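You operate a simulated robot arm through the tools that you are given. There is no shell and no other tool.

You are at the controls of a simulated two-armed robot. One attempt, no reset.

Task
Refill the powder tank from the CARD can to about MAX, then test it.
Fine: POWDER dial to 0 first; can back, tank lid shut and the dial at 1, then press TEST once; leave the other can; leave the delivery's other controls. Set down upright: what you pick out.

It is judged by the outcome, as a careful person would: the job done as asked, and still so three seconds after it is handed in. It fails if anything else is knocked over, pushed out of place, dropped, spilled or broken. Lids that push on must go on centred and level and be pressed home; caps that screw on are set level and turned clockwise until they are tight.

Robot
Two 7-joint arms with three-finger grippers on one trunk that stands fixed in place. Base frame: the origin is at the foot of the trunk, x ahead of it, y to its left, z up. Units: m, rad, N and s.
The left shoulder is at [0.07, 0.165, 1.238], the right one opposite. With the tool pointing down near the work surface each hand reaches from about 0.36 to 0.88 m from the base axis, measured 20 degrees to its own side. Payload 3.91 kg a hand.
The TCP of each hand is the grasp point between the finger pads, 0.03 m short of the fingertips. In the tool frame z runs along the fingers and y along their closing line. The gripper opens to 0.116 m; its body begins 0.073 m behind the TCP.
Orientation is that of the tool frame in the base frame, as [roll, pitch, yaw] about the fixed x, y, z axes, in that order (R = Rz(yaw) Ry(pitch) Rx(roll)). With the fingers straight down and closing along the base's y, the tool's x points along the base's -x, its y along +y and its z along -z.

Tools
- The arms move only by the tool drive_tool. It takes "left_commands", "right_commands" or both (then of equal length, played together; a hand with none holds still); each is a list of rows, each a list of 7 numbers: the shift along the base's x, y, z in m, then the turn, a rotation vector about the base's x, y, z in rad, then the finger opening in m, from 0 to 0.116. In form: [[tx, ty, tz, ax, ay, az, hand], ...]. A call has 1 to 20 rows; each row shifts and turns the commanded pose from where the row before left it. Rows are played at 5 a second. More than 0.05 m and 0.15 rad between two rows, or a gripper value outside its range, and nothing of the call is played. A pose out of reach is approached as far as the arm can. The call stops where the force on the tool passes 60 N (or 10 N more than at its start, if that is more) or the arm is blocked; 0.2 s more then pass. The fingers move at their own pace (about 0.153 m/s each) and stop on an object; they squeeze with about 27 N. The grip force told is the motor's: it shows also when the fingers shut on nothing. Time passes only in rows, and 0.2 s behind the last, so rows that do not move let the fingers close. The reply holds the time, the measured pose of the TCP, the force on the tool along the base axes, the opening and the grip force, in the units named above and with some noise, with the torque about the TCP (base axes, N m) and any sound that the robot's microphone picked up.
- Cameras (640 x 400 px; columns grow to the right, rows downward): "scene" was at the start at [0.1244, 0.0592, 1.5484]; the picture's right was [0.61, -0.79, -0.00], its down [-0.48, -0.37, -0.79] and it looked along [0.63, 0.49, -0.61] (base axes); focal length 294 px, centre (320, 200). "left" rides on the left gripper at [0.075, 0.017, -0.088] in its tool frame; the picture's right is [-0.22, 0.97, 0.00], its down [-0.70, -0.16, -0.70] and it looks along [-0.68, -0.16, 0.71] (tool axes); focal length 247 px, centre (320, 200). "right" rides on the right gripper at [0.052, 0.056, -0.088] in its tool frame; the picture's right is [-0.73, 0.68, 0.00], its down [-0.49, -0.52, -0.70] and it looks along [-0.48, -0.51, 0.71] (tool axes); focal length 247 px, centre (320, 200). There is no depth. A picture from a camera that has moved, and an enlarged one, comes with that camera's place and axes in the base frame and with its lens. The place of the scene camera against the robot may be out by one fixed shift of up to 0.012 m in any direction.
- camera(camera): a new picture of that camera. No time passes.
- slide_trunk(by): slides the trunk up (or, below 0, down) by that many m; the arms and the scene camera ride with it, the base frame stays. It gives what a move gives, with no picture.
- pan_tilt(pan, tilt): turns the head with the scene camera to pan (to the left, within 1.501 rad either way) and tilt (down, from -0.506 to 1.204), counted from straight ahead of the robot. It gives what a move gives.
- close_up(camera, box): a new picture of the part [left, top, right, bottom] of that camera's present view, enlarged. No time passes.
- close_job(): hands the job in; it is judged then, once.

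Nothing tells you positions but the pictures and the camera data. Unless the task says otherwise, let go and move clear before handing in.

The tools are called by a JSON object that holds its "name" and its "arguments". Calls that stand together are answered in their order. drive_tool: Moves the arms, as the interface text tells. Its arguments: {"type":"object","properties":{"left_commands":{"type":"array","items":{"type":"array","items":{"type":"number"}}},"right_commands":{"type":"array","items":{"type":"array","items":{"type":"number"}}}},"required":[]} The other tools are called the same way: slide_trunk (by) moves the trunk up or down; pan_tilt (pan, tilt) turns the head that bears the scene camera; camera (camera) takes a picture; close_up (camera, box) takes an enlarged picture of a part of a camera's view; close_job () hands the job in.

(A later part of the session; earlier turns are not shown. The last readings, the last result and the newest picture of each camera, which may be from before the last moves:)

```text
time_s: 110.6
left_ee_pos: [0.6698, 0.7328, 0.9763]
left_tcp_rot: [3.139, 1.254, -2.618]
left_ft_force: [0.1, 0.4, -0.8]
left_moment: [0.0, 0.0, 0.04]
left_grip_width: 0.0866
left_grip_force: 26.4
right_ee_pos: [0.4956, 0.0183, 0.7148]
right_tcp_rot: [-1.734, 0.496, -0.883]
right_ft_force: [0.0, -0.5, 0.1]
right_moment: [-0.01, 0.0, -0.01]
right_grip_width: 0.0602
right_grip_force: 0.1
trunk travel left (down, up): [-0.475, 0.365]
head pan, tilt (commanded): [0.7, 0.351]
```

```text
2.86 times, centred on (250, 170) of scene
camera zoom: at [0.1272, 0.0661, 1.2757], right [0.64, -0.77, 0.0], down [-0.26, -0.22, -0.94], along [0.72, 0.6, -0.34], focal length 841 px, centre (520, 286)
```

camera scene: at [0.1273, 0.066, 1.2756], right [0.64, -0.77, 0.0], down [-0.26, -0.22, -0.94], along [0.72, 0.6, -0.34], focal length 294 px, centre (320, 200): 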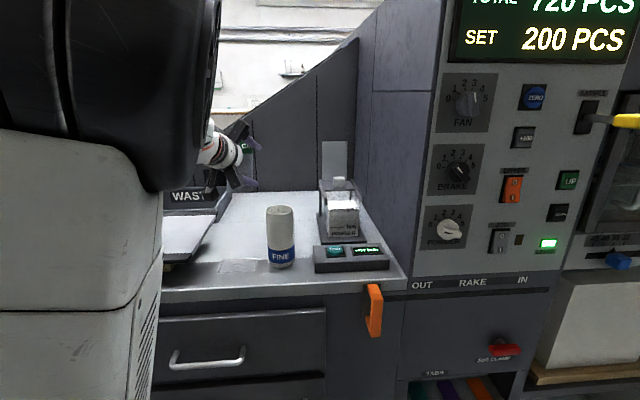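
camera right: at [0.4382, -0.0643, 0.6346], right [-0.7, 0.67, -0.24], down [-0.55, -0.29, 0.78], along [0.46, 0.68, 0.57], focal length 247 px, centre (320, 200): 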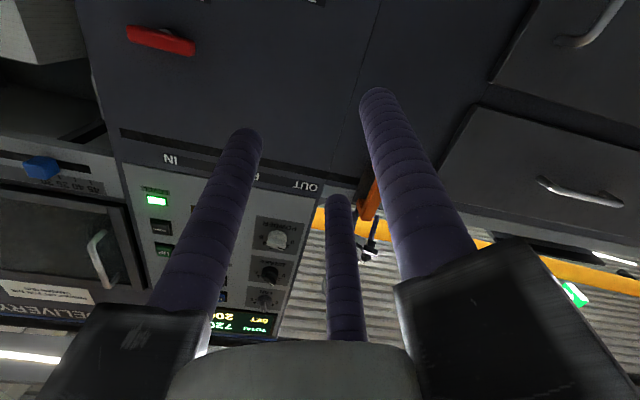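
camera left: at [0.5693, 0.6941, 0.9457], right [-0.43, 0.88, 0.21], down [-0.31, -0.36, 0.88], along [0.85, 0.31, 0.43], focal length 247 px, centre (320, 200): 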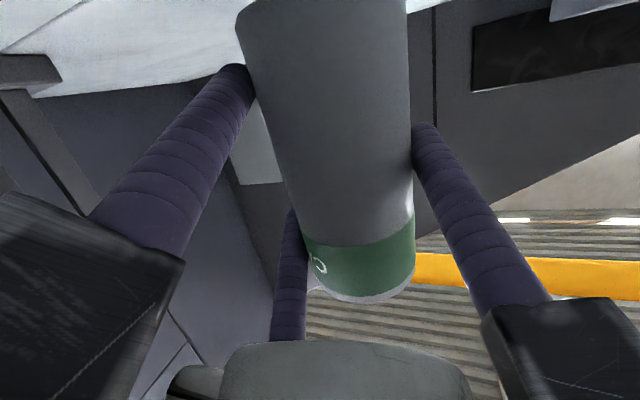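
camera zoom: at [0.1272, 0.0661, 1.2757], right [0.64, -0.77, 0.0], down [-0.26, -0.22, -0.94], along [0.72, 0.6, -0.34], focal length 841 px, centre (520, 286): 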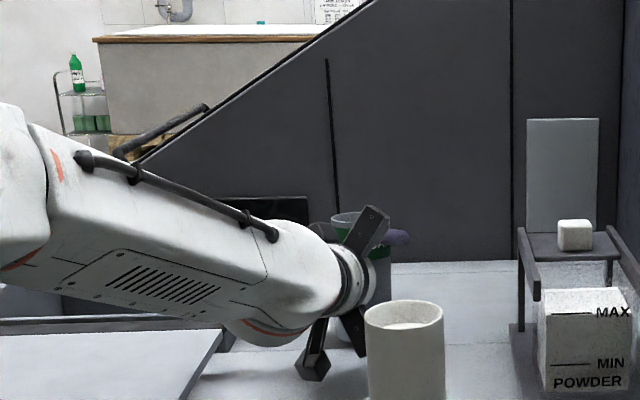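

{"name": "drive_tool", "arguments": {"left_commands": [[0, 0, -0.002, 0, 0, 0, 0.05], [0, 0, -0.002, 0, 0, 0, 0.05], [0, 0, 0, 0, 0, 0, 0.05]]}}

{"name": "drive_tool", "arguments": {"left_commands": [[0, 0, -0.002, 0, 0, 0, 0.05], [0, 0, 0, 0, 0, 0, 0.05]]}}

{"name": "camera", "arguments": {"camera": "left"}}

```text
time_s: 111.4
left_ee_pos: [0.6706, 0.7338, 0.9732]
left_tcp_rot: [3.14, 1.255, -2.619]
left_ft_force: [0.5, -0.3, -1.2]
left_moment: [-0.04, -0.01, 0.01]
left_grip_width: 0.0867
left_grip_force: 27.3
right_ee_pos: [0.4957, 0.0182, 0.7154]
right_tcp_rot: [-1.733, 0.495, -0.88]
right_ft_force: [0.1, -0.4, -0.2]
right_moment: [0.0, 0.0, 0.02]
right_grip_width: 0.06
right_grip_force: 0.0
trunk travel left (down, up): [-0.475, 0.365]
head pan, tilt (commanded): [0.7, 0.351]
```

```text
time_s: 112.0
left_ee_pos: [0.6714, 0.7317, 0.9717]
left_tcp_rot: [3.139, 1.259, -2.619]
left_ft_force: [1.2, 1.4, 3.6]
left_moment: [0.23, -0.13, 0.01]
left_grip_width: 0.0867
left_grip_force: 27.2
right_ee_pos: [0.4955, 0.0176, 0.7155]
right_tcp_rot: [-1.731, 0.495, -0.88]
right_ft_force: [0.2, -0.3, 0.8]
right_moment: [0.0, 0.0, -0.01]
right_grip_width: 0.06
right_grip_force: 0.1
trunk travel left (down, up): [-0.475, 0.365]
head pan, tilt (commanded): [0.7, 0.351]
```

```text
taken
camera left: at [0.5698, 0.693, 0.9276], right [-0.43, 0.88, 0.21], down [-0.31, -0.37, 0.88], along [0.85, 0.31, 0.43], focal length 247 px, centre (320, 200)
```

left: 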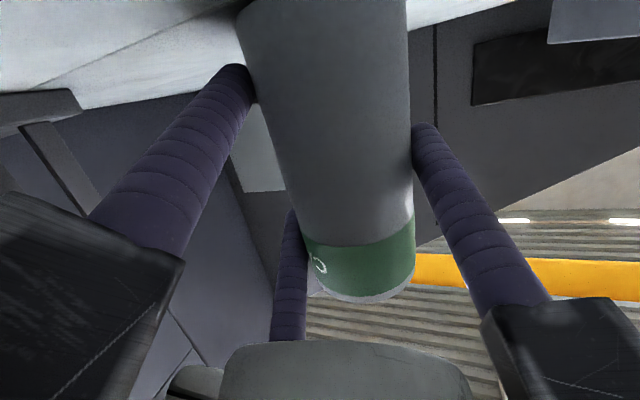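

The can's bottom edge is touching the table at its original spot. Releasing slowly so it settles upright.

{"name": "drive_tool", "arguments": {"left_commands": [[0, 0, 0, 0.0087, -0.0152, 0, 0.05], [0, 0, -0.0005, 0.0087, -0.0152, 0, 0.05], [0, 0, 0, 0, 0, 0, 0.084], [0, 0, 0, 0, 0, 0, 0.088], [0, 0, 0, 0, 0, 0, 0.09], [0, 0, 0, 0, 0, 0, 0.092], [0, 0, 0, 0, 0, 0, 0.095], [0, 0, 0, 0, 0, 0, 0.098], [0, 0, 0, 0, 0, 0, 0.101], [0, 0, 0, 0, 0, 0, 0.101]]}}

{"name": "camera", "arguments": {"camera": "left"}}

{"name": "close_up", "arguments": {"camera": "scene", "box": [200, 100, 300, 240]}}

```text
time_s: 114.2
left_ee_pos: [0.6712, 0.7331, 0.9705]
left_tcp_rot: [3.139, 1.288, -2.617]
left_ft_force: [0.2, 0.7, 0.1]
left_moment: [0.0, 0.0, -0.01]
left_grip_width: 0.1011
left_grip_force: 0.0
right_ee_pos: [0.4961, 0.0185, 0.7154]
right_tcp_rot: [-1.732, 0.495, -0.882]
right_ft_force: [-1.1, -0.1, 0.8]
right_moment: [-0.01, -0.02, 0.01]
right_grip_width: 0.0599
right_grip_force: 0.0
trunk travel left (down, up): [-0.475, 0.365]
head pan, tilt (commanded): [0.7, 0.351]
```

```text
taken
camera left: at [0.5716, 0.6941, 0.9227], right [-0.44, 0.87, 0.22], down [-0.33, -0.38, 0.86], along [0.84, 0.3, 0.46], focal length 247 px, centre (320, 200)
```

left: 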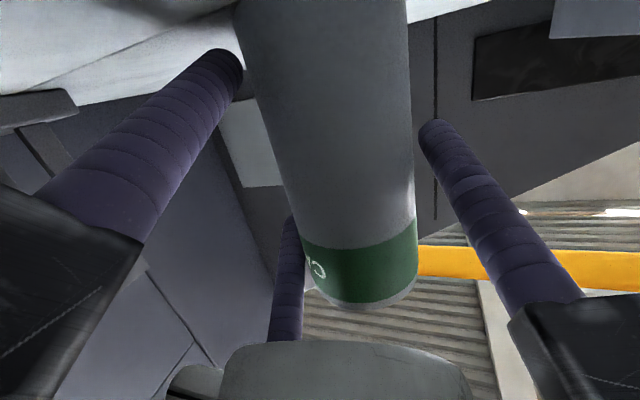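

```text
2.86 times, centred on (250, 170) of scene
camera zoom: at [0.1271, 0.0659, 1.2757], right [0.64, -0.77, 0.0], down [-0.26, -0.22, -0.94], along [0.72, 0.6, -0.34], focal length 841 px, centre (520, 286)
```

zoom: 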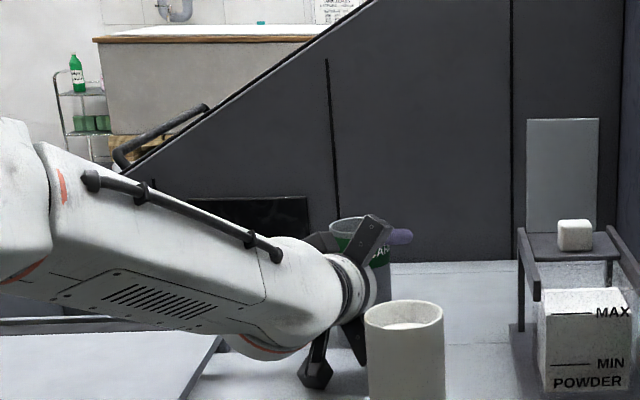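

{"name": "drive_tool", "arguments": {"left_commands": [[0, 0, 0.01, 0, 0, 0, 0.104], [0, 0, 0.02, 0, 0, 0, 0.105], [0, 0, 0.03, 0, 0, 0, 0.105], [0, 0, 0.04, 0, 0, 0, 0.105], [0, 0, 0.04, 0, 0, 0, 0.105], [0, 0, 0.03, 0, 0, 0, 0.105], [0, 0, 0, 0, 0, 0, 0.105]]}}

{"name": "close_up", "arguments": {"camera": "scene", "box": [180, 80, 340, 280]}}

```text
time_s: 115.8
left_ee_pos: [0.6689, 0.7321, 1.1434]
left_tcp_rot: [3.141, 1.29, -2.615]
left_ft_force: [0.1, -0.5, 0.1]
left_moment: [0.0, 0.0, 0.02]
left_grip_width: 0.1049
left_grip_force: 0.1
right_ee_pos: [0.4953, 0.0193, 0.7136]
right_tcp_rot: [-1.734, 0.497, -0.881]
right_ft_force: [0.0, 0.1, 0.2]
right_moment: [0.01, 0.01, -0.02]
right_grip_width: 0.0598
right_grip_force: 0.0
trunk travel left (down, up): [-0.475, 0.365]
head pan, tilt (commanded): [0.7, 0.351]
```

```text
2.00 times, centred on (260, 180) of scene
camera zoom: at [0.1274, 0.0663, 1.2756], right [0.64, -0.77, 0.0], down [-0.26, -0.22, -0.94], along [0.72, 0.6, -0.34], focal length 589 px, centre (440, 240)
```

zoom: 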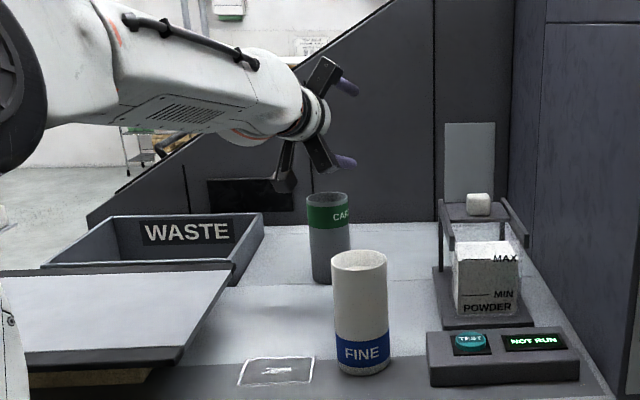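

{"name": "close_up", "arguments": {"camera": "scene", "box": [200, 220, 320, 290]}}

{"name": "pan_tilt", "arguments": {"pan": 0.6, "tilt": 0.75}}

{"name": "camera", "arguments": {"camera": "scene"}}

```text
5.33 times, centred on (260, 255) of scene
camera zoom: at [0.1274, 0.0663, 1.2756], right [0.64, -0.77, 0.0], down [-0.26, -0.22, -0.94], along [0.72, 0.6, -0.34], focal length 1570 px, centre (640, -93)
```

zoom: 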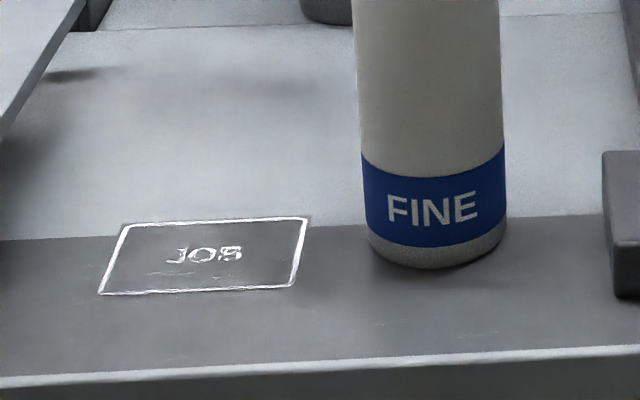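

```text
time_s: 116.7
left_ee_pos: [0.6679, 0.7324, 1.1433]
left_tcp_rot: [3.14, 1.29, -2.618]
left_ft_force: [-0.4, 0.3, -0.6]
left_moment: [0.02, 0.0, -0.04]
left_grip_width: 0.105
left_grip_force: 0.1
right_ee_pos: [0.4959, 0.0175, 0.716]
right_tcp_rot: [-1.732, 0.497, -0.881]
right_ft_force: [0.1, 0.1, -0.9]
right_moment: [0.02, -0.01, 0.02]
right_grip_width: 0.0601
right_grip_force: 0.0
trunk travel left (down, up): [-0.475, 0.365]
head pan, tilt (commanded): [0.6, 0.75]
```

```text
taken
camera scene: at [0.1243, 0.0528, 1.2401], right [0.56, -0.83, 0.0], down [-0.56, -0.39, -0.73], along [0.6, 0.41, -0.68], focal length 294 px, centre (320, 200)
```

scene: 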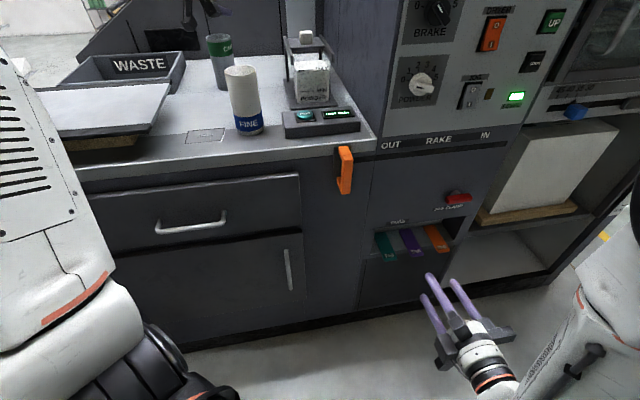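

CARD can is back upright at its place and the table is clean (the JOB mark is just its printed outline catching light). Next: raise the trunk, bring the left hand to a near-vertical posture and close the sliding lid.

{"name": "slide_trunk", "arguments": {"by": 0.3}}

{"name": "drive_tool", "arguments": {"left_commands": [[0.001, -0.0193, -0.0119, 0.0336, 0.1083, -0.0784, 0.1], [0.001, -0.0193, -0.0119, 0.0336, 0.1083, -0.0784, 0.08], [0.001, -0.0193, -0.0119, 0.0336, 0.1083, -0.0784, 0.06], [0.001, -0.0193, -0.0119, 0.0336, 0.1083, -0.0784, 0.05], [0.001, -0.0193, -0.0119, 0.0336, 0.1083, -0.0784, 0.05], [0.001, -0.0193, -0.0119, 0.0336, 0.1083, -0.0784, 0.05], [0.001, -0.0193, -0.0119, 0.0336, 0.1083, -0.0784, 0.05], [0.001, -0.0193, -0.0119, 0.0336, 0.1083, -0.0784, 0.05], [0.001, -0.0193, -0.0119, 0.0336, 0.1083, -0.0784, 0.05], [0.001, -0.0193, -0.0119, 0.0336, 0.1083, -0.0784, 0.05], [0.001, -0.0193, -0.0119, 0.0336, 0.1083, -0.0784, 0.05], [0.001, -0.0193, -0.0119, 0.0336, 0.1083, -0.0784, 0.05], [0, 0, 0, 0, 0, 0, 0.05]]}}

{"name": "pan_tilt", "arguments": {"pan": 0.6, "tilt": 0.65}}

{"name": "camera", "arguments": {"camera": "scene"}}

{"name": "camera", "arguments": {"camera": "left"}}

```text
time_s: 119.7
left_ee_pos: [0.6682, 0.7318, 1.4424]
left_tcp_rot: [3.139, 1.288, -2.619]
left_ft_force: [0.0, 0.5, 0.1]
left_moment: [0.01, 0.01, -0.02]
left_grip_width: 0.1052
left_grip_force: 0.1
right_ee_pos: [0.4963, 0.0179, 1.0137]
right_tcp_rot: [-1.734, 0.498, -0.881]
right_ft_force: [1.0, -0.6, -0.7]
right_moment: [0.04, 0.03, 0.01]
right_grip_width: 0.0601
right_grip_force: 0.1
trunk travel left (down, up): [-0.775, 0.065]
head pan, tilt (commanded): [0.6, 0.75]
```

```text
time_s: 122.5
left_ee_pos: [0.6808, 0.5025, 1.3007]
left_tcp_rot: [2.879, -0.002, 2.36]
left_ft_force: [0.2, -0.2, 0.0]
left_moment: [0.02, -0.01, -0.02]
left_grip_width: 0.0499
left_grip_force: 0.0
right_ee_pos: [0.4953, 0.0183, 1.0153]
right_tcp_rot: [-1.732, 0.497, -0.88]
right_ft_force: [-0.9, 0.9, -0.4]
right_moment: [0.02, -0.02, 0.01]
right_grip_width: 0.06
right_grip_force: 0.1
trunk travel left (down, up): [-0.775, 0.065]
head pan, tilt (commanded): [0.6, 0.75]
```

```text
time_s: 123.2
left_ee_pos: [0.6817, 0.5031, 1.3007]
left_tcp_rot: [2.877, -0.001, 2.362]
left_ft_force: [0.4, 0.7, -0.2]
left_moment: [0.04, 0.0, 0.0]
left_grip_width: 0.0499
left_grip_force: 0.1
right_ee_pos: [0.4951, 0.0184, 1.0158]
right_tcp_rot: [-1.732, 0.498, -0.88]
right_ft_force: [-0.3, -0.4, -0.5]
right_moment: [0.01, -0.02, -0.02]
right_grip_width: 0.06
right_grip_force: 0.1
trunk travel left (down, up): [-0.775, 0.065]
head pan, tilt (commanded): [0.6, 0.649]
```

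```text
taken
camera scene: at [0.1273, 0.0551, 1.5486], right [0.56, -0.83, 0.0], down [-0.5, -0.34, -0.8], along [0.66, 0.45, -0.6], focal length 294 px, centre (320, 200)
```

scene: 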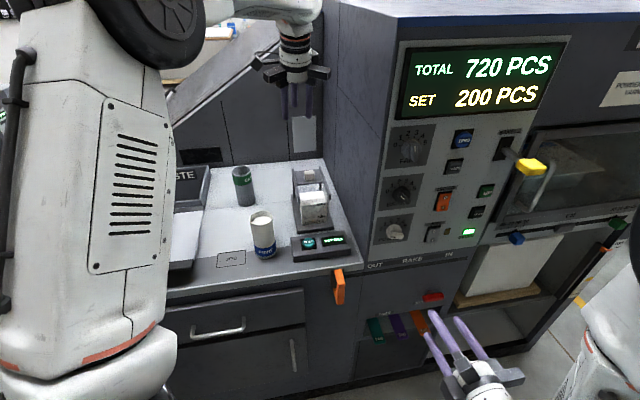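

```text
taken
camera left: at [0.6239, 0.5506, 1.3903], right [0.82, 0.51, 0.25], down [0.26, -0.73, 0.63], along [0.51, -0.45, -0.73], focal length 247 px, centre (320, 200)
```

left: 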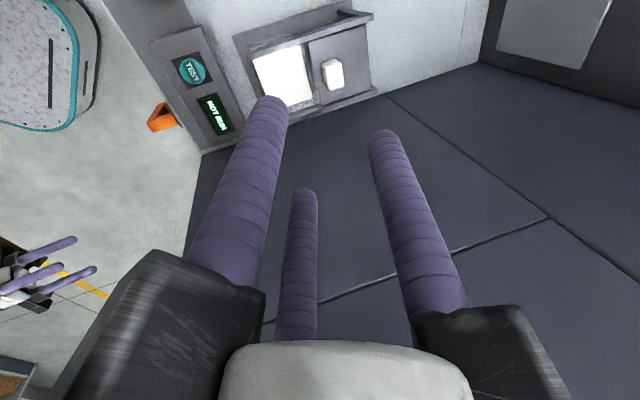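

{"name": "close_up", "arguments": {"camera": "left", "box": [230, 0, 400, 130]}}

{"name": "close_up", "arguments": {"camera": "scene", "box": [270, 150, 350, 260]}}

```text
3.08 times, centred on (315, 65) of left
camera zoom: at [0.6239, 0.5506, 1.3903], right [0.82, 0.51, 0.25], down [0.26, -0.73, 0.63], along [0.51, -0.45, -0.73], focal length 760 px, centre (335, 615)
```

zoom: 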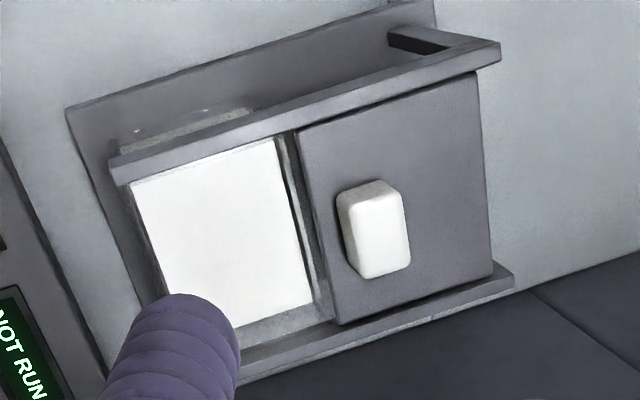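

```text
3.64 times, centred on (310, 205) of scene
camera zoom: at [0.1273, 0.0551, 1.5486], right [0.56, -0.83, 0.0], down [-0.5, -0.34, -0.8], along [0.66, 0.45, -0.6], focal length 1071 px, centre (356, 182)
```

zoom: 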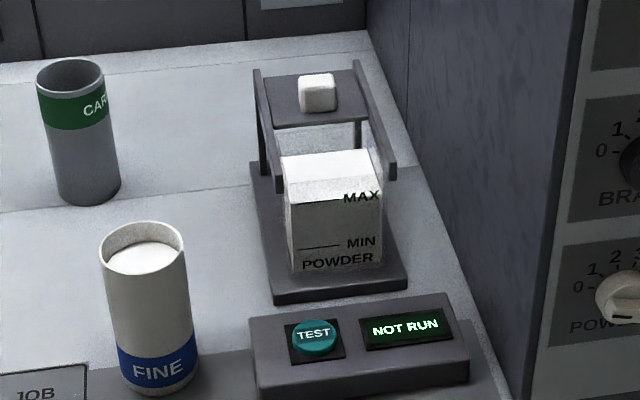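

{"name": "close_up", "arguments": {"camera": "left", "box": [240, 15, 320, 65]}}

{"name": "close_up", "arguments": {"camera": "left", "box": [300, 30, 380, 100]}}

```text
8.00 times, centred on (280, 40) of left
camera zoom: at [0.6239, 0.5506, 1.3903], right [0.82, 0.51, 0.25], down [0.26, -0.73, 0.63], along [0.51, -0.45, -0.73], focal length 1976 px, centre (640, 1480)
```

zoom: 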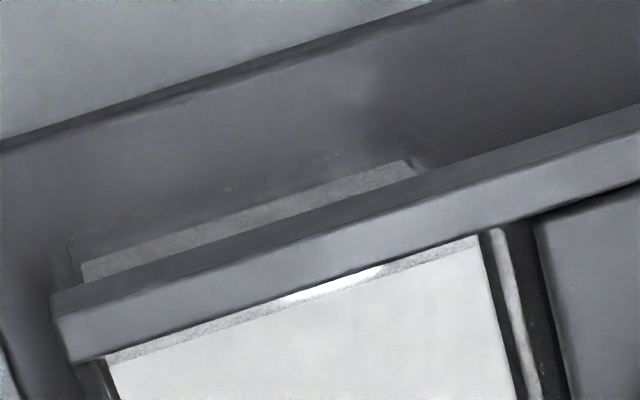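

```text
5.71 times, centred on (340, 65) of left
camera zoom: at [0.6239, 0.5506, 1.3903], right [0.82, 0.51, 0.25], down [0.26, -0.73, 0.63], along [0.51, -0.45, -0.73], focal length 1411 px, centre (206, 971)
```

zoom: 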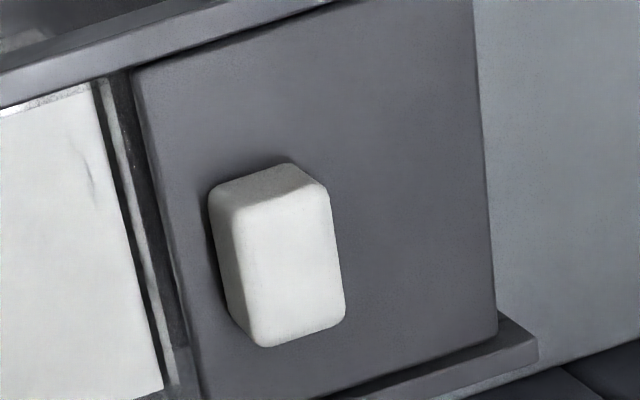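

{"name": "drive_tool", "arguments": {"left_commands": [[0.0154, 0.0043, -0.034, 0, 0, 0, 0.055], [0.0154, 0.0043, -0.034, 0, 0, 0, 0.055], [0.0154, 0.0043, -0.034, 0, 0, 0, 0.055], [0.0154, 0.0043, -0.034, 0, 0, 0, 0.055], [0.0153, 0.0042, -0.034, 0, 0, 0, 0.055], [0, 0, 0, 0, 0, 0, 0.055]]}}

{"name": "camera", "arguments": {"camera": "left"}}

{"name": "close_up", "arguments": {"camera": "scene", "box": [260, 100, 360, 240]}}

```text
time_s: 124.6
left_ee_pos: [0.7577, 0.5193, 1.1316]
left_tcp_rot: [2.879, 0.001, 2.361]
left_ft_force: [-0.8, -0.6, 0.2]
left_moment: [0.0, 0.02, -0.05]
left_grip_width: 0.0548
left_grip_force: 0.1
right_ee_pos: [0.4953, 0.0177, 1.0139]
right_tcp_rot: [-1.732, 0.496, -0.88]
right_ft_force: [-0.5, -0.3, 0.7]
right_moment: [0.02, -0.02, 0.01]
right_grip_width: 0.0596
right_grip_force: 0.1
trunk travel left (down, up): [-0.775, 0.065]
head pan, tilt (commanded): [0.6, 0.649]
```

```text
taken
camera left: at [0.7014, 0.5663, 1.2205], right [0.82, 0.51, 0.25], down [0.26, -0.73, 0.63], along [0.51, -0.45, -0.73], focal length 247 px, centre (320, 200)
```

left: 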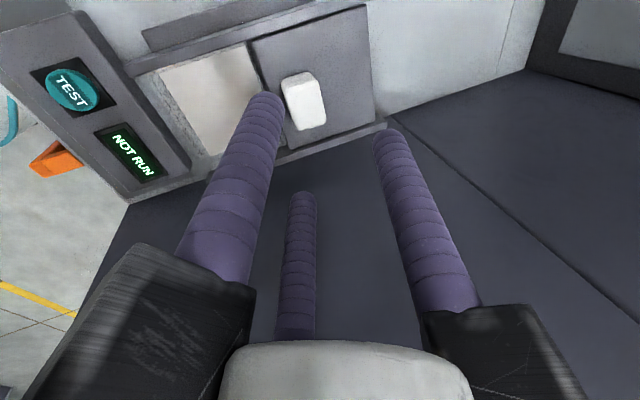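

```text
2.86 times, centred on (310, 170) of scene
camera zoom: at [0.1264, 0.0546, 1.5488], right [0.56, -0.83, 0.0], down [-0.5, -0.34, -0.8], along [0.66, 0.45, -0.6], focal length 841 px, centre (349, 286)
```

zoom: 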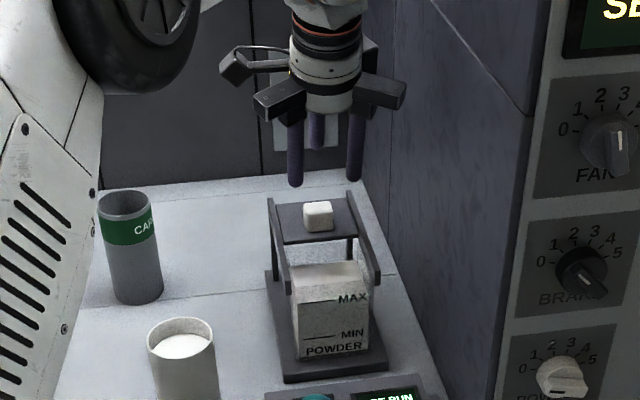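

{"name": "drive_tool", "arguments": {"left_commands": [[0.0004, 0.0018, -0.02, 0, 0, 0, 0.055], [0.0003, 0.0017, -0.02, 0, 0, 0, 0.055], [0, 0, -0.018, 0, 0, 0, 0.055], [0, 0, -0.008, 0, 0, 0, 0.055], [0, 0, 0, 0, 0, 0, 0.055]]}}

{"name": "camera", "arguments": {"camera": "left"}}

{"name": "close_up", "arguments": {"camera": "scene", "box": [270, 140, 350, 240]}}

```text
time_s: 125.8
left_ee_pos: [0.7583, 0.5249, 1.0653]
left_tcp_rot: [2.879, -0.002, 2.361]
left_ft_force: [0.1, 0.9, 0.5]
left_moment: [0.02, 0.05, 0.02]
left_grip_width: 0.0551
left_grip_force: 0.1
right_ee_pos: [0.495, 0.0195, 1.015]
right_tcp_rot: [-1.731, 0.497, -0.88]
right_ft_force: [0.0, 0.4, 0.5]
right_moment: [-0.02, 0.0, 0.02]
right_grip_width: 0.0602
right_grip_force: 0.1
trunk travel left (down, up): [-0.775, 0.065]
head pan, tilt (commanded): [0.6, 0.649]
```

```text
taken
camera left: at [0.7015, 0.5729, 1.1548], right [0.82, 0.51, 0.25], down [0.26, -0.73, 0.63], along [0.51, -0.45, -0.73], focal length 247 px, centre (320, 200)
```

left: 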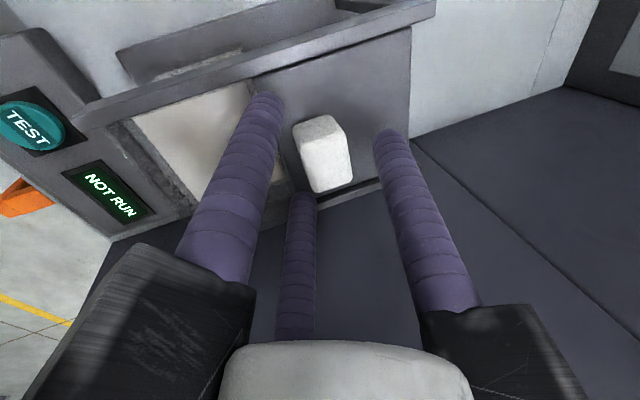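

```text
4.00 times, centred on (310, 190) of scene
camera zoom: at [0.1274, 0.0547, 1.5487], right [0.56, -0.83, 0.0], down [-0.5, -0.34, -0.8], along [0.66, 0.45, -0.6], focal length 1178 px, centre (360, 240)
```

zoom: 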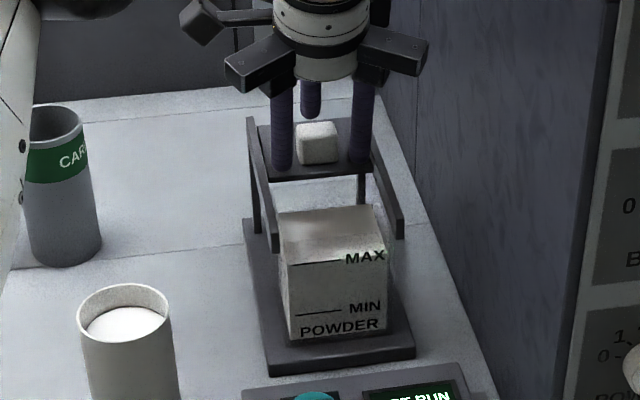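

The knob is caged between the fingers with one finger behind it. Pulling the lid forward along the rails.

{"name": "drive_tool", "arguments": {"left_commands": [[-0.0063, -0.0064, 0, 0, 0, 0, 0.055], [-0.0084, -0.0085, 0, 0, 0, 0, 0.055], [-0.0084, -0.0085, 0, 0, 0, 0, 0.055], [-0.0084, -0.0085, 0, 0, 0, 0, 0.055], [-0.0084, -0.0085, 0, 0, 0, 0, 0.055], [-0.0084, -0.0085, 0, 0, 0, 0, 0.055], [0, 0, 0, 0, 0, 0, 0.055]]}}

{"name": "camera", "arguments": {"camera": "left"}}

{"name": "close_up", "arguments": {"camera": "scene", "box": [270, 140, 350, 240]}}

```text
time_s: 127.4
left_ee_pos: [0.7097, 0.4766, 1.0628]
left_tcp_rot: [2.88, -0.002, 2.362]
left_ft_force: [0.6, 0.5, 0.1]
left_moment: [-0.02, 0.03, 0.01]
left_grip_width: 0.055
left_grip_force: 0.0
right_ee_pos: [0.4966, 0.0181, 1.0144]
right_tcp_rot: [-1.732, 0.498, -0.882]
right_ft_force: [0.2, 0.2, -0.4]
right_moment: [0.01, 0.01, -0.01]
right_grip_width: 0.0598
right_grip_force: 0.1
trunk travel left (down, up): [-0.775, 0.065]
head pan, tilt (commanded): [0.6, 0.649]
```

```text
taken
camera left: at [0.6521, 0.5248, 1.1517], right [0.82, 0.51, 0.25], down [0.26, -0.73, 0.63], along [0.51, -0.46, -0.73], focal length 247 px, centre (320, 200)
```

left: 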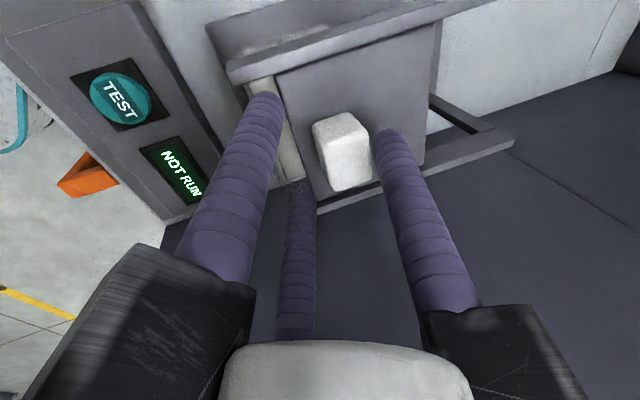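

```text
4.00 times, centred on (310, 190) of scene
camera zoom: at [0.1279, 0.0552, 1.5486], right [0.56, -0.83, 0.0], down [-0.5, -0.34, -0.8], along [0.66, 0.45, -0.6], focal length 1178 px, centre (360, 240)
```

zoom: 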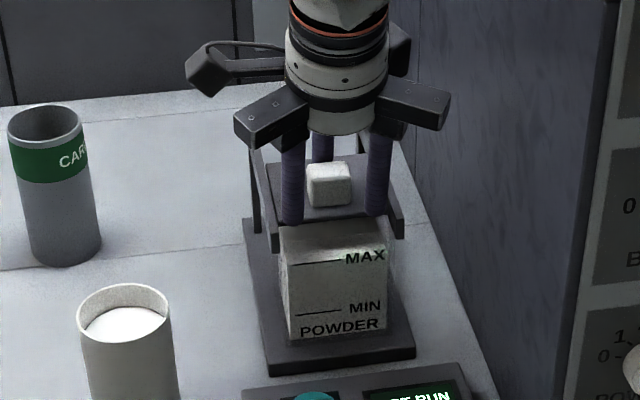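

{"name": "drive_tool", "arguments": {"left_commands": [[-0.0056, -0.0057, 0, 0, 0, 0, 0.055], [-0.0042, -0.0043, 0, 0, 0, 0, 0.055], [0, 0, 0, 0, 0, 0, 0.055]]}}

{"name": "camera", "arguments": {"camera": "left"}}

{"name": "close_up", "arguments": {"camera": "scene", "box": [270, 140, 350, 240]}}

```text
time_s: 128.2
left_ee_pos: [0.699, 0.4664, 1.062]
left_tcp_rot: [2.877, -0.001, 2.362]
left_ft_force: [-0.1, -0.8, 0.3]
left_moment: [0.01, 0.0, -0.02]
left_grip_width: 0.055
left_grip_force: 0.0
right_ee_pos: [0.4951, 0.0188, 1.0142]
right_tcp_rot: [-1.734, 0.497, -0.882]
right_ft_force: [-0.2, 1.3, -0.2]
right_moment: [0.02, 0.01, -0.02]
right_grip_width: 0.06
right_grip_force: 0.0
trunk travel left (down, up): [-0.775, 0.065]
head pan, tilt (commanded): [0.6, 0.649]
```

```text
taken
camera left: at [0.6421, 0.5146, 1.1519], right [0.82, 0.51, 0.25], down [0.26, -0.73, 0.63], along [0.51, -0.45, -0.73], focal length 247 px, centre (320, 200)
```

left: 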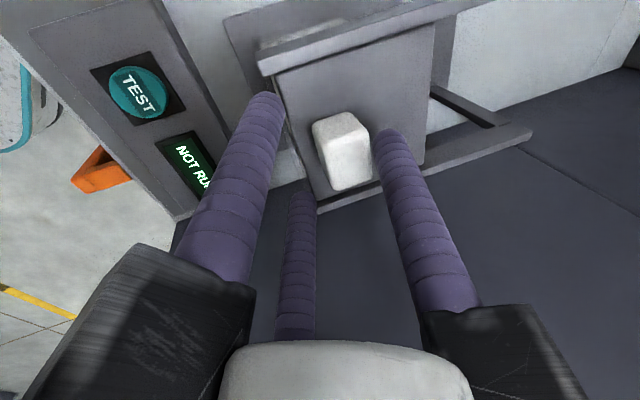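

```text
4.00 times, centred on (310, 190) of scene
camera zoom: at [0.1278, 0.0551, 1.5486], right [0.56, -0.83, 0.0], down [-0.5, -0.34, -0.8], along [0.66, 0.45, -0.6], focal length 1178 px, centre (360, 240)
```

zoom: 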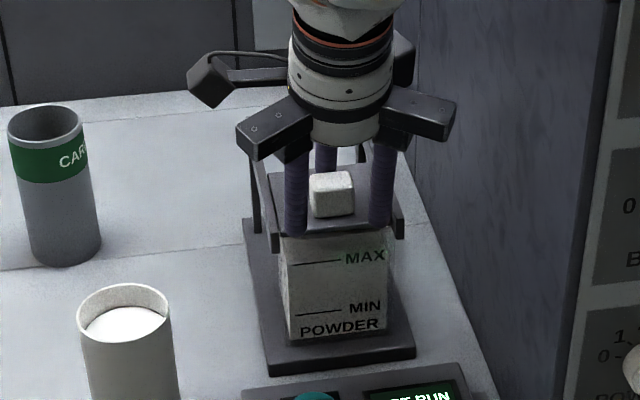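

{"name": "drive_tool", "arguments": {"left_commands": [[-0.0021, -0.0021, 0, 0, 0, 0, 0.055], [-0.0021, -0.0021, 0, 0, 0, 0, 0.055], [0, 0, 0, 0, 0, 0, 0.055]]}}

{"name": "close_up", "arguments": {"camera": "left", "box": [220, 20, 460, 220]}}

```text
time_s: 129.0
left_ee_pos: [0.6964, 0.4627, 1.0645]
left_tcp_rot: [2.878, -0.002, 2.361]
left_ft_force: [-0.3, -0.2, 0.5]
left_moment: [-0.01, -0.03, -0.02]
left_grip_width: 0.0551
left_grip_force: 0.1
right_ee_pos: [0.4971, 0.0194, 1.0143]
right_tcp_rot: [-1.732, 0.498, -0.881]
right_ft_force: [1.0, 0.4, -0.7]
right_moment: [0.01, 0.02, -0.03]
right_grip_width: 0.0603
right_grip_force: 0.1
trunk travel left (down, up): [-0.775, 0.065]
head pan, tilt (commanded): [0.6, 0.649]
```

```text
2.00 times, centred on (340, 120) of left
camera zoom: at [0.6386, 0.5106, 1.1537], right [0.82, 0.51, 0.25], down [0.26, -0.73, 0.63], along [0.51, -0.45, -0.73], focal length 494 px, centre (280, 360)
```

zoom: 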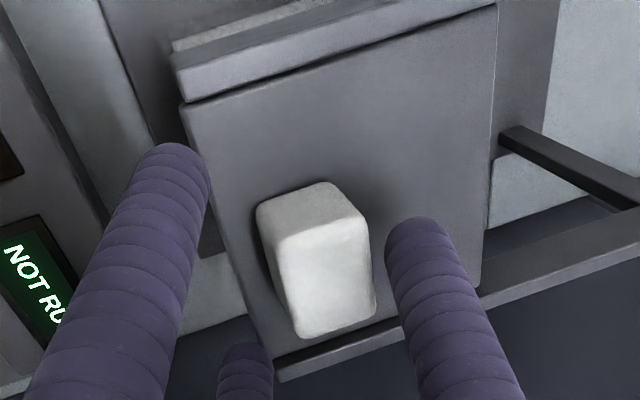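

{"name": "drive_tool", "arguments": {"left_commands": [[-0.0014, -0.0014, 0, 0, 0, 0, 0.055], [0, 0, 0, 0, 0, 0, 0.055]]}}

{"name": "close_up", "arguments": {"camera": "left", "box": [220, 20, 460, 220]}}

{"name": "close_up", "arguments": {"camera": "scene", "box": [270, 140, 350, 240]}}

```text
time_s: 129.6
left_ee_pos: [0.695, 0.4618, 1.0633]
left_tcp_rot: [2.878, -0.001, 2.362]
left_ft_force: [-0.2, -0.5, 0.3]
left_moment: [-0.01, 0.01, 0.01]
left_grip_width: 0.055
left_grip_force: 0.0
right_ee_pos: [0.4956, 0.018, 1.0136]
right_tcp_rot: [-1.734, 0.498, -0.882]
right_ft_force: [-0.1, 0.0, 0.7]
right_moment: [-0.01, 0.0, 0.01]
right_grip_width: 0.0599
right_grip_force: 0.0
trunk travel left (down, up): [-0.775, 0.065]
head pan, tilt (commanded): [0.6, 0.649]
```

```text
2.00 times, centred on (340, 120) of left
camera zoom: at [0.637, 0.5094, 1.1531], right [0.82, 0.51, 0.25], down [0.26, -0.73, 0.63], along [0.51, -0.45, -0.73], focal length 494 px, centre (280, 360)
```

zoom: 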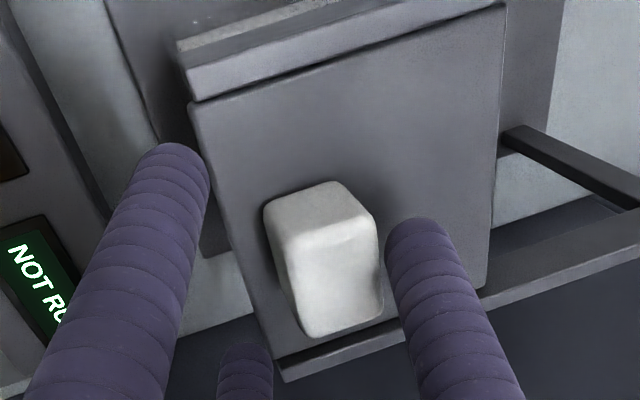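

```text
4.00 times, centred on (310, 190) of scene
camera zoom: at [0.1277, 0.055, 1.5486], right [0.56, -0.83, 0.0], down [-0.5, -0.34, -0.8], along [0.66, 0.45, -0.6], focal length 1178 px, centre (360, 240)
```

zoom: 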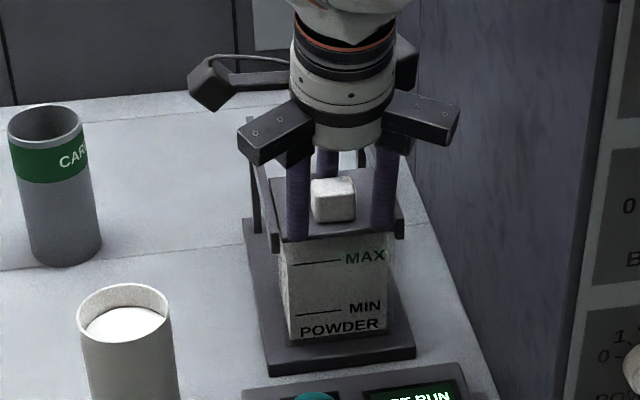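

{"name": "drive_tool", "arguments": {"left_commands": [[-0.0014, -0.0014, 0, 0, 0, 0, 0.055], [-0.0014, -0.0014, 0, 0, 0, 0, 0.055], [0, 0, 0, 0, 0, 0, 0.055]]}}

{"name": "close_up", "arguments": {"camera": "left", "box": [220, 20, 460, 220]}}

```text
time_s: 130.4
left_ee_pos: [0.6925, 0.4601, 1.0639]
left_tcp_rot: [2.878, 0.001, 2.361]
left_ft_force: [5.9, 5.7, -0.5]
left_moment: [0.05, -0.1, 0.0]
left_grip_width: 0.059
left_grip_force: 3.9
right_ee_pos: [0.4971, 0.0184, 1.0148]
right_tcp_rot: [-1.733, 0.495, -0.881]
right_ft_force: [-0.7, 0.2, -1.4]
right_moment: [0.0, 0.03, -0.03]
right_grip_width: 0.0601
right_grip_force: 0.0
trunk travel left (down, up): [-0.775, 0.065]
head pan, tilt (commanded): [0.6, 0.649]
```

```text
2.00 times, centred on (340, 120) of left
camera zoom: at [0.6353, 0.5075, 1.1531], right [0.82, 0.51, 0.25], down [0.26, -0.73, 0.63], along [0.51, -0.45, -0.73], focal length 494 px, centre (280, 360)
```

zoom: 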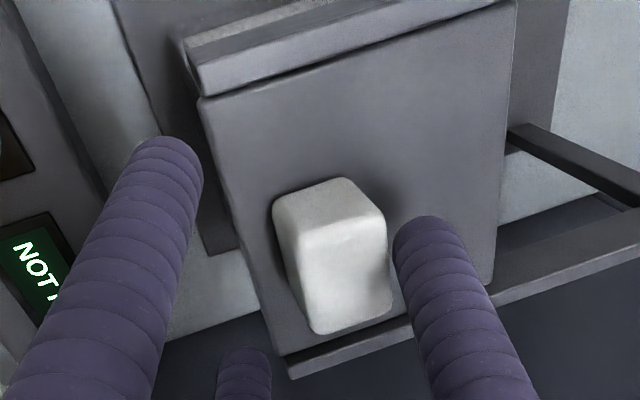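

The lid is against its closed stop (8 N resistance). Backing the finger off and lifting clear.

{"name": "drive_tool", "arguments": {"left_commands": [[0.0042, 0.0042, 0, 0, 0, 0, 0.06], [0.001, 0.001, 0.01, 0, 0, 0, 0.06], [0, 0, 0.03, 0, 0, 0, 0.06], [0, 0, 0.04, 0, 0, 0, 0.06], [0, 0, 0.04, 0, 0, 0, 0.06], [0, 0, 0, 0, 0, 0, 0.06]]}}

{"name": "camera", "arguments": {"camera": "left"}}

{"name": "close_up", "arguments": {"camera": "scene", "box": [270, 140, 350, 240]}}

{"name": "camera", "arguments": {"camera": "right"}}

```text
time_s: 131.8
left_ee_pos: [0.6973, 0.4631, 1.185]
left_tcp_rot: [2.879, -0.002, 2.361]
left_ft_force: [0.2, -0.3, 0.2]
left_moment: [0.02, 0.02, 0.0]
left_grip_width: 0.0598
left_grip_force: 0.1
right_ee_pos: [0.4954, 0.019, 1.0139]
right_tcp_rot: [-1.733, 0.496, -0.882]
right_ft_force: [0.5, 0.1, -0.5]
right_moment: [0.03, 0.02, -0.02]
right_grip_width: 0.0598
right_grip_force: 0.0
trunk travel left (down, up): [-0.775, 0.065]
head pan, tilt (commanded): [0.6, 0.649]
```

```text
taken
camera left: at [0.6399, 0.5109, 1.2745], right [0.82, 0.51, 0.25], down [0.26, -0.73, 0.63], along [0.51, -0.46, -0.73], focal length 247 px, centre (320, 200)
```

left: 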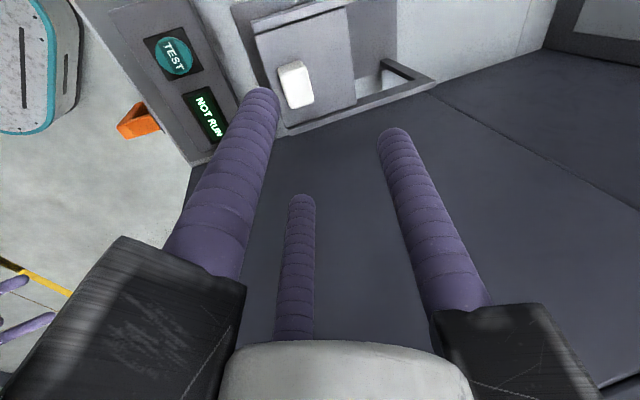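

```text
4.00 times, centred on (310, 190) of scene
camera zoom: at [0.1281, 0.0552, 1.5486], right [0.56, -0.83, 0.0], down [-0.5, -0.34, -0.8], along [0.66, 0.45, -0.61], focal length 1178 px, centre (360, 240)
```

zoom: 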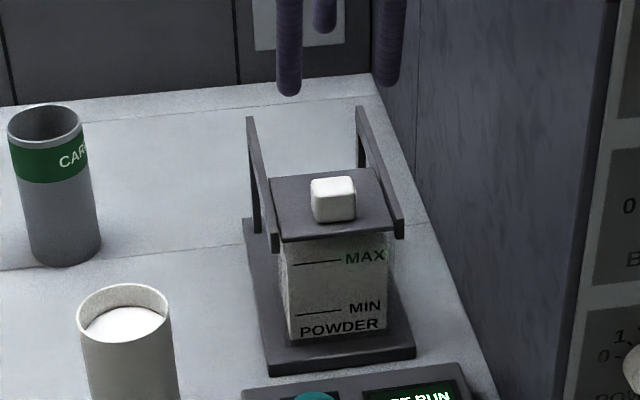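

```text
taken
camera right: at [0.4386, -0.064, 0.9544], right [-0.7, 0.67, -0.24], down [-0.55, -0.29, 0.78], along [0.46, 0.68, 0.57], focal length 247 px, centre (320, 200)
```

right: 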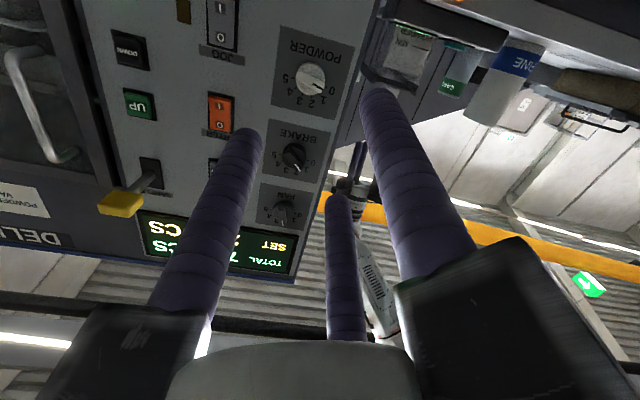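

Lid is fully closed as at the start. Now the right hand goes back to the POWDER dial, first re-levelling it in front of the knob.

{"name": "drive_tool", "arguments": {"right_commands": [[0.0253, 0.0225, 0.0013, 0.0202, -0.02, 0.0048, 0.055], [0.0253, 0.0225, 0.0013, 0.0202, -0.02, 0.0048, 0.055], [0.0253, 0.0225, 0.0013, 0.0202, -0.02, 0.0048, 0.055], [0.0253, 0.0225, 0.0013, 0.0202, -0.02, 0.0048, 0.055], [0.0251, 0.0227, 0.0013, 0.0202, -0.02, 0.0048, 0.055], [0, 0, 0, 0, 0, 0, 0.055]]}}

{"name": "camera", "arguments": {"camera": "right"}}

{"name": "pan_tilt", "arguments": {"pan": 0.35, "tilt": 0.65}}

{"name": "camera", "arguments": {"camera": "scene"}}

```text
time_s: 133.2
left_ee_pos: [0.6961, 0.4625, 1.1862]
left_tcp_rot: [2.878, -0.002, 2.364]
left_ft_force: [0.7, 0.2, -0.6]
left_moment: [0.0, -0.03, -0.01]
left_grip_width: 0.0599
left_grip_force: 0.0
right_ee_pos: [0.6279, 0.1263, 1.0212]
right_tcp_rot: [-1.564, 0.507, -0.787]
right_ft_force: [0.7, 0.3, 0.7]
right_moment: [0.0, -0.02, -0.02]
right_grip_width: 0.0549
right_grip_force: 0.1
trunk travel left (down, up): [-0.775, 0.065]
head pan, tilt (commanded): [0.6, 0.649]
```

```text
taken
camera right: at [0.5776, 0.05, 0.9463], right [-0.68, 0.69, -0.24], down [-0.62, -0.37, 0.69], along [0.39, 0.62, 0.68], focal length 247 px, centre (320, 200)
```

right: 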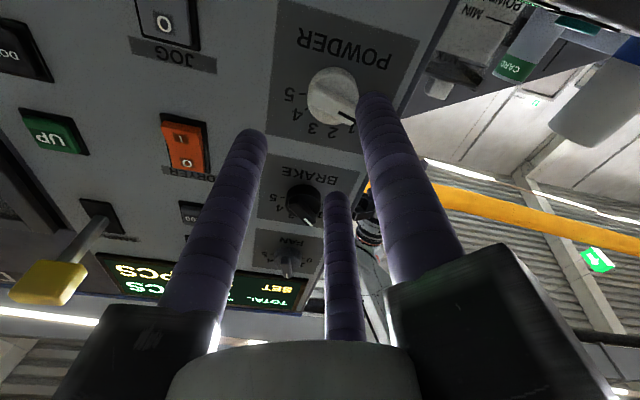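

```text
time_s: 133.9
left_ee_pos: [0.6963, 0.4625, 1.1848]
left_tcp_rot: [2.878, -0.001, 2.361]
left_ft_force: [-0.1, 0.4, 0.8]
left_moment: [0.0, 0.01, -0.02]
left_grip_width: 0.06
left_grip_force: 0.0
right_ee_pos: [0.6271, 0.1237, 1.0184]
right_tcp_rot: [-1.567, 0.508, -0.793]
right_ft_force: [-0.5, -0.5, 0.2]
right_moment: [-0.01, 0.01, -0.01]
right_grip_width: 0.0551
right_grip_force: 0.0
trunk travel left (down, up): [-0.775, 0.065]
head pan, tilt (commanded): [0.351, 0.649]
```

```text
taken
camera scene: at [0.1376, 0.0359, 1.5486], right [0.34, -0.94, 0.0], down [-0.57, -0.21, -0.8], along [0.75, 0.27, -0.6], focal length 294 px, centre (320, 200)
```

scene: 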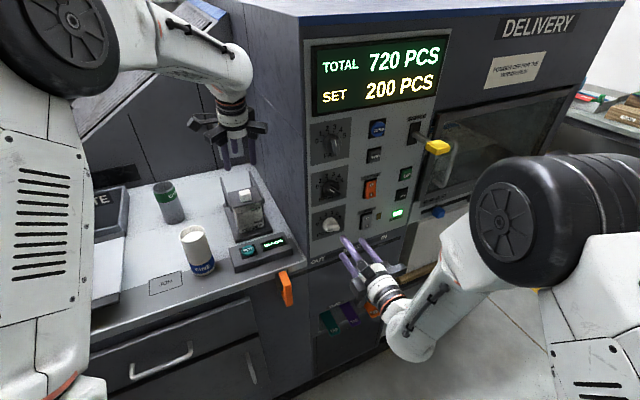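

{"name": "close_up", "arguments": {"camera": "right", "box": [285, 40, 385, 130]}}

{"name": "close_up", "arguments": {"camera": "scene", "box": [305, 200, 355, 250]}}

```text
4.44 times, centred on (335, 85) of right
camera zoom: at [0.5778, 0.049, 0.9449], right [-0.68, 0.69, -0.24], down [-0.62, -0.37, 0.69], along [0.39, 0.62, 0.68], focal length 1098 px, centre (253, 711)
```

zoom: 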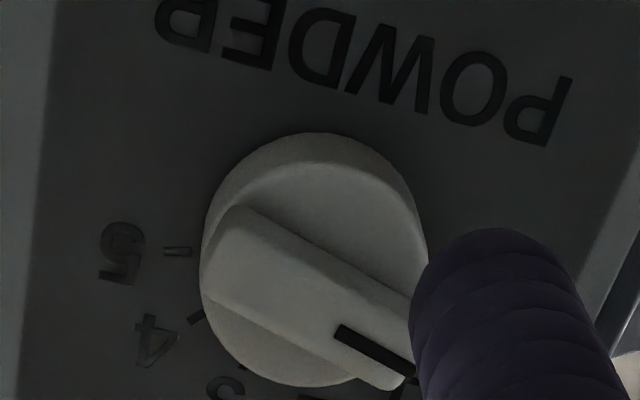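

```text
8.00 times, centred on (330, 225) of scene
camera zoom: at [0.1376, 0.0359, 1.5486], right [0.34, -0.94, 0.0], down [-0.57, -0.21, -0.8], along [0.75, 0.27, -0.6], focal length 2356 px, centre (240, 0)
```

zoom: 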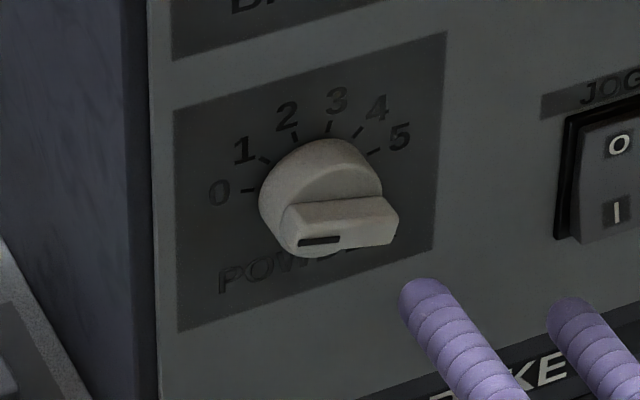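

{"name": "drive_tool", "arguments": {"right_commands": [[-0.0068, 0.0067, 0.002, 0, 0, 0, 0.055], [0.0105, 0.0107, 0, 0, 0, 0, 0.055], [0.0105, 0.0107, 0, 0, 0, 0, 0.055], [0.0105, 0.0107, 0, 0, 0, 0, 0.055], [0.0105, 0.0107, 0, 0, 0, 0, 0.055], [0, 0, 0, 0, 0, 0, 0.055]]}}

{"name": "close_up", "arguments": {"camera": "right", "box": [230, 60, 430, 220]}}

{"name": "close_up", "arguments": {"camera": "scene", "box": [305, 200, 355, 250]}}

```text
time_s: 135.3
left_ee_pos: [0.6965, 0.463, 1.1852]
left_tcp_rot: [2.88, -0.002, 2.36]
left_ft_force: [0.8, 0.4, -0.8]
left_moment: [0.02, -0.02, 0.05]
left_grip_width: 0.06
left_grip_force: 0.1
right_ee_pos: [0.6606, 0.1783, 1.0247]
right_tcp_rot: [-1.568, 0.505, -0.782]
right_ft_force: [0.2, 0.0, -0.2]
right_moment: [0.0, 0.02, 0.03]
right_grip_width: 0.0552
right_grip_force: 0.1
trunk travel left (down, up): [-0.775, 0.065]
head pan, tilt (commanded): [0.351, 0.649]
```

```text
2.50 times, centred on (330, 140) of right
camera zoom: at [0.6108, 0.1023, 0.9515], right [-0.69, 0.69, -0.24], down [-0.62, -0.38, 0.69], along [0.38, 0.62, 0.68], focal length 617 px, centre (295, 350)
```

zoom: 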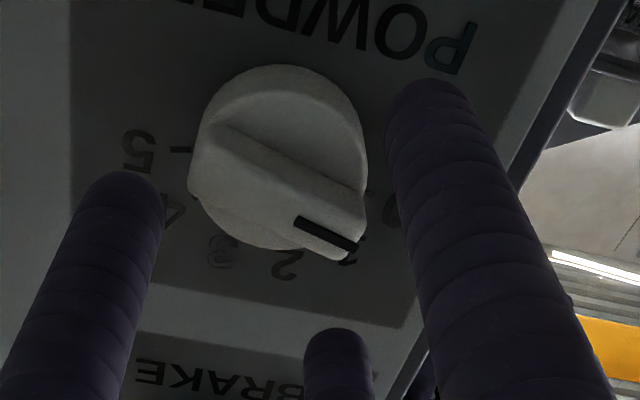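

```text
8.00 times, centred on (330, 225) of scene
camera zoom: at [0.1374, 0.0356, 1.5487], right [0.34, -0.94, 0.0], down [-0.57, -0.21, -0.8], along [0.75, 0.27, -0.6], focal length 2356 px, centre (240, 0)
```

zoom: 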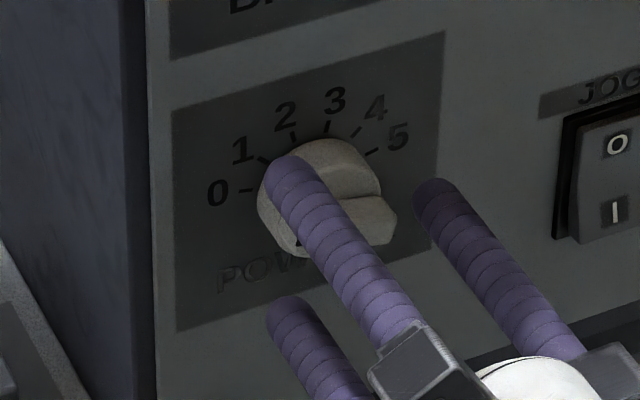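

{"name": "drive_tool", "arguments": {"right_commands": [[0.0035, -0.0035, -0.0045, 0, 0, 0, 0.055], [0, 0, 0, 0, 0, 0, 0.055], [0.007, 0.0071, 0, 0, 0, 0, 0.055], [0, 0, 0, 0, 0, 0, 0.055]]}}

{"name": "close_up", "arguments": {"camera": "right", "box": [230, 60, 430, 220]}}

{"name": "close_up", "arguments": {"camera": "scene", "box": [305, 200, 355, 250]}}

```text
time_s: 136.3
left_ee_pos: [0.697, 0.4628, 1.1844]
left_tcp_rot: [2.879, -0.001, 2.361]
left_ft_force: [0.8, 0.5, 0.0]
left_moment: [0.02, -0.01, -0.01]
left_grip_width: 0.0596
left_grip_force: 0.1
right_ee_pos: [0.6704, 0.1803, 1.0184]
right_tcp_rot: [-1.569, 0.502, -0.781]
right_ft_force: [0.5, 0.2, 1.3]
right_moment: [0.0, 0.01, -0.02]
right_grip_width: 0.055
right_grip_force: 0.1
trunk travel left (down, up): [-0.775, 0.065]
head pan, tilt (commanded): [0.351, 0.649]
```

```text
2.50 times, centred on (330, 140) of right
camera zoom: at [0.6208, 0.104, 0.9448], right [-0.69, 0.68, -0.24], down [-0.62, -0.37, 0.69], along [0.38, 0.63, 0.68], focal length 617 px, centre (295, 350)
```

zoom: 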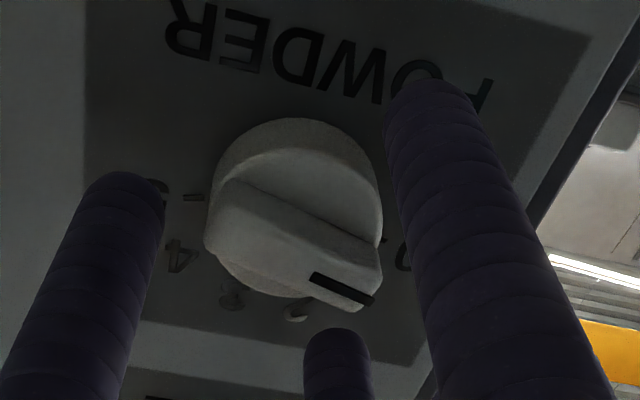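

```text
8.00 times, centred on (330, 225) of scene
camera zoom: at [0.1377, 0.0357, 1.5486], right [0.34, -0.94, 0.0], down [-0.57, -0.21, -0.8], along [0.75, 0.27, -0.6], focal length 2356 px, centre (240, 0)
```

zoom: 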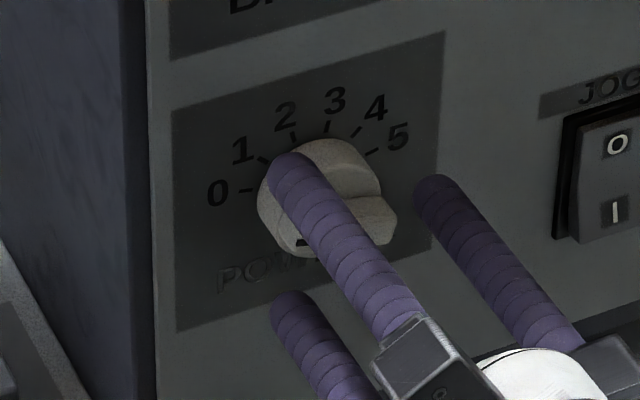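

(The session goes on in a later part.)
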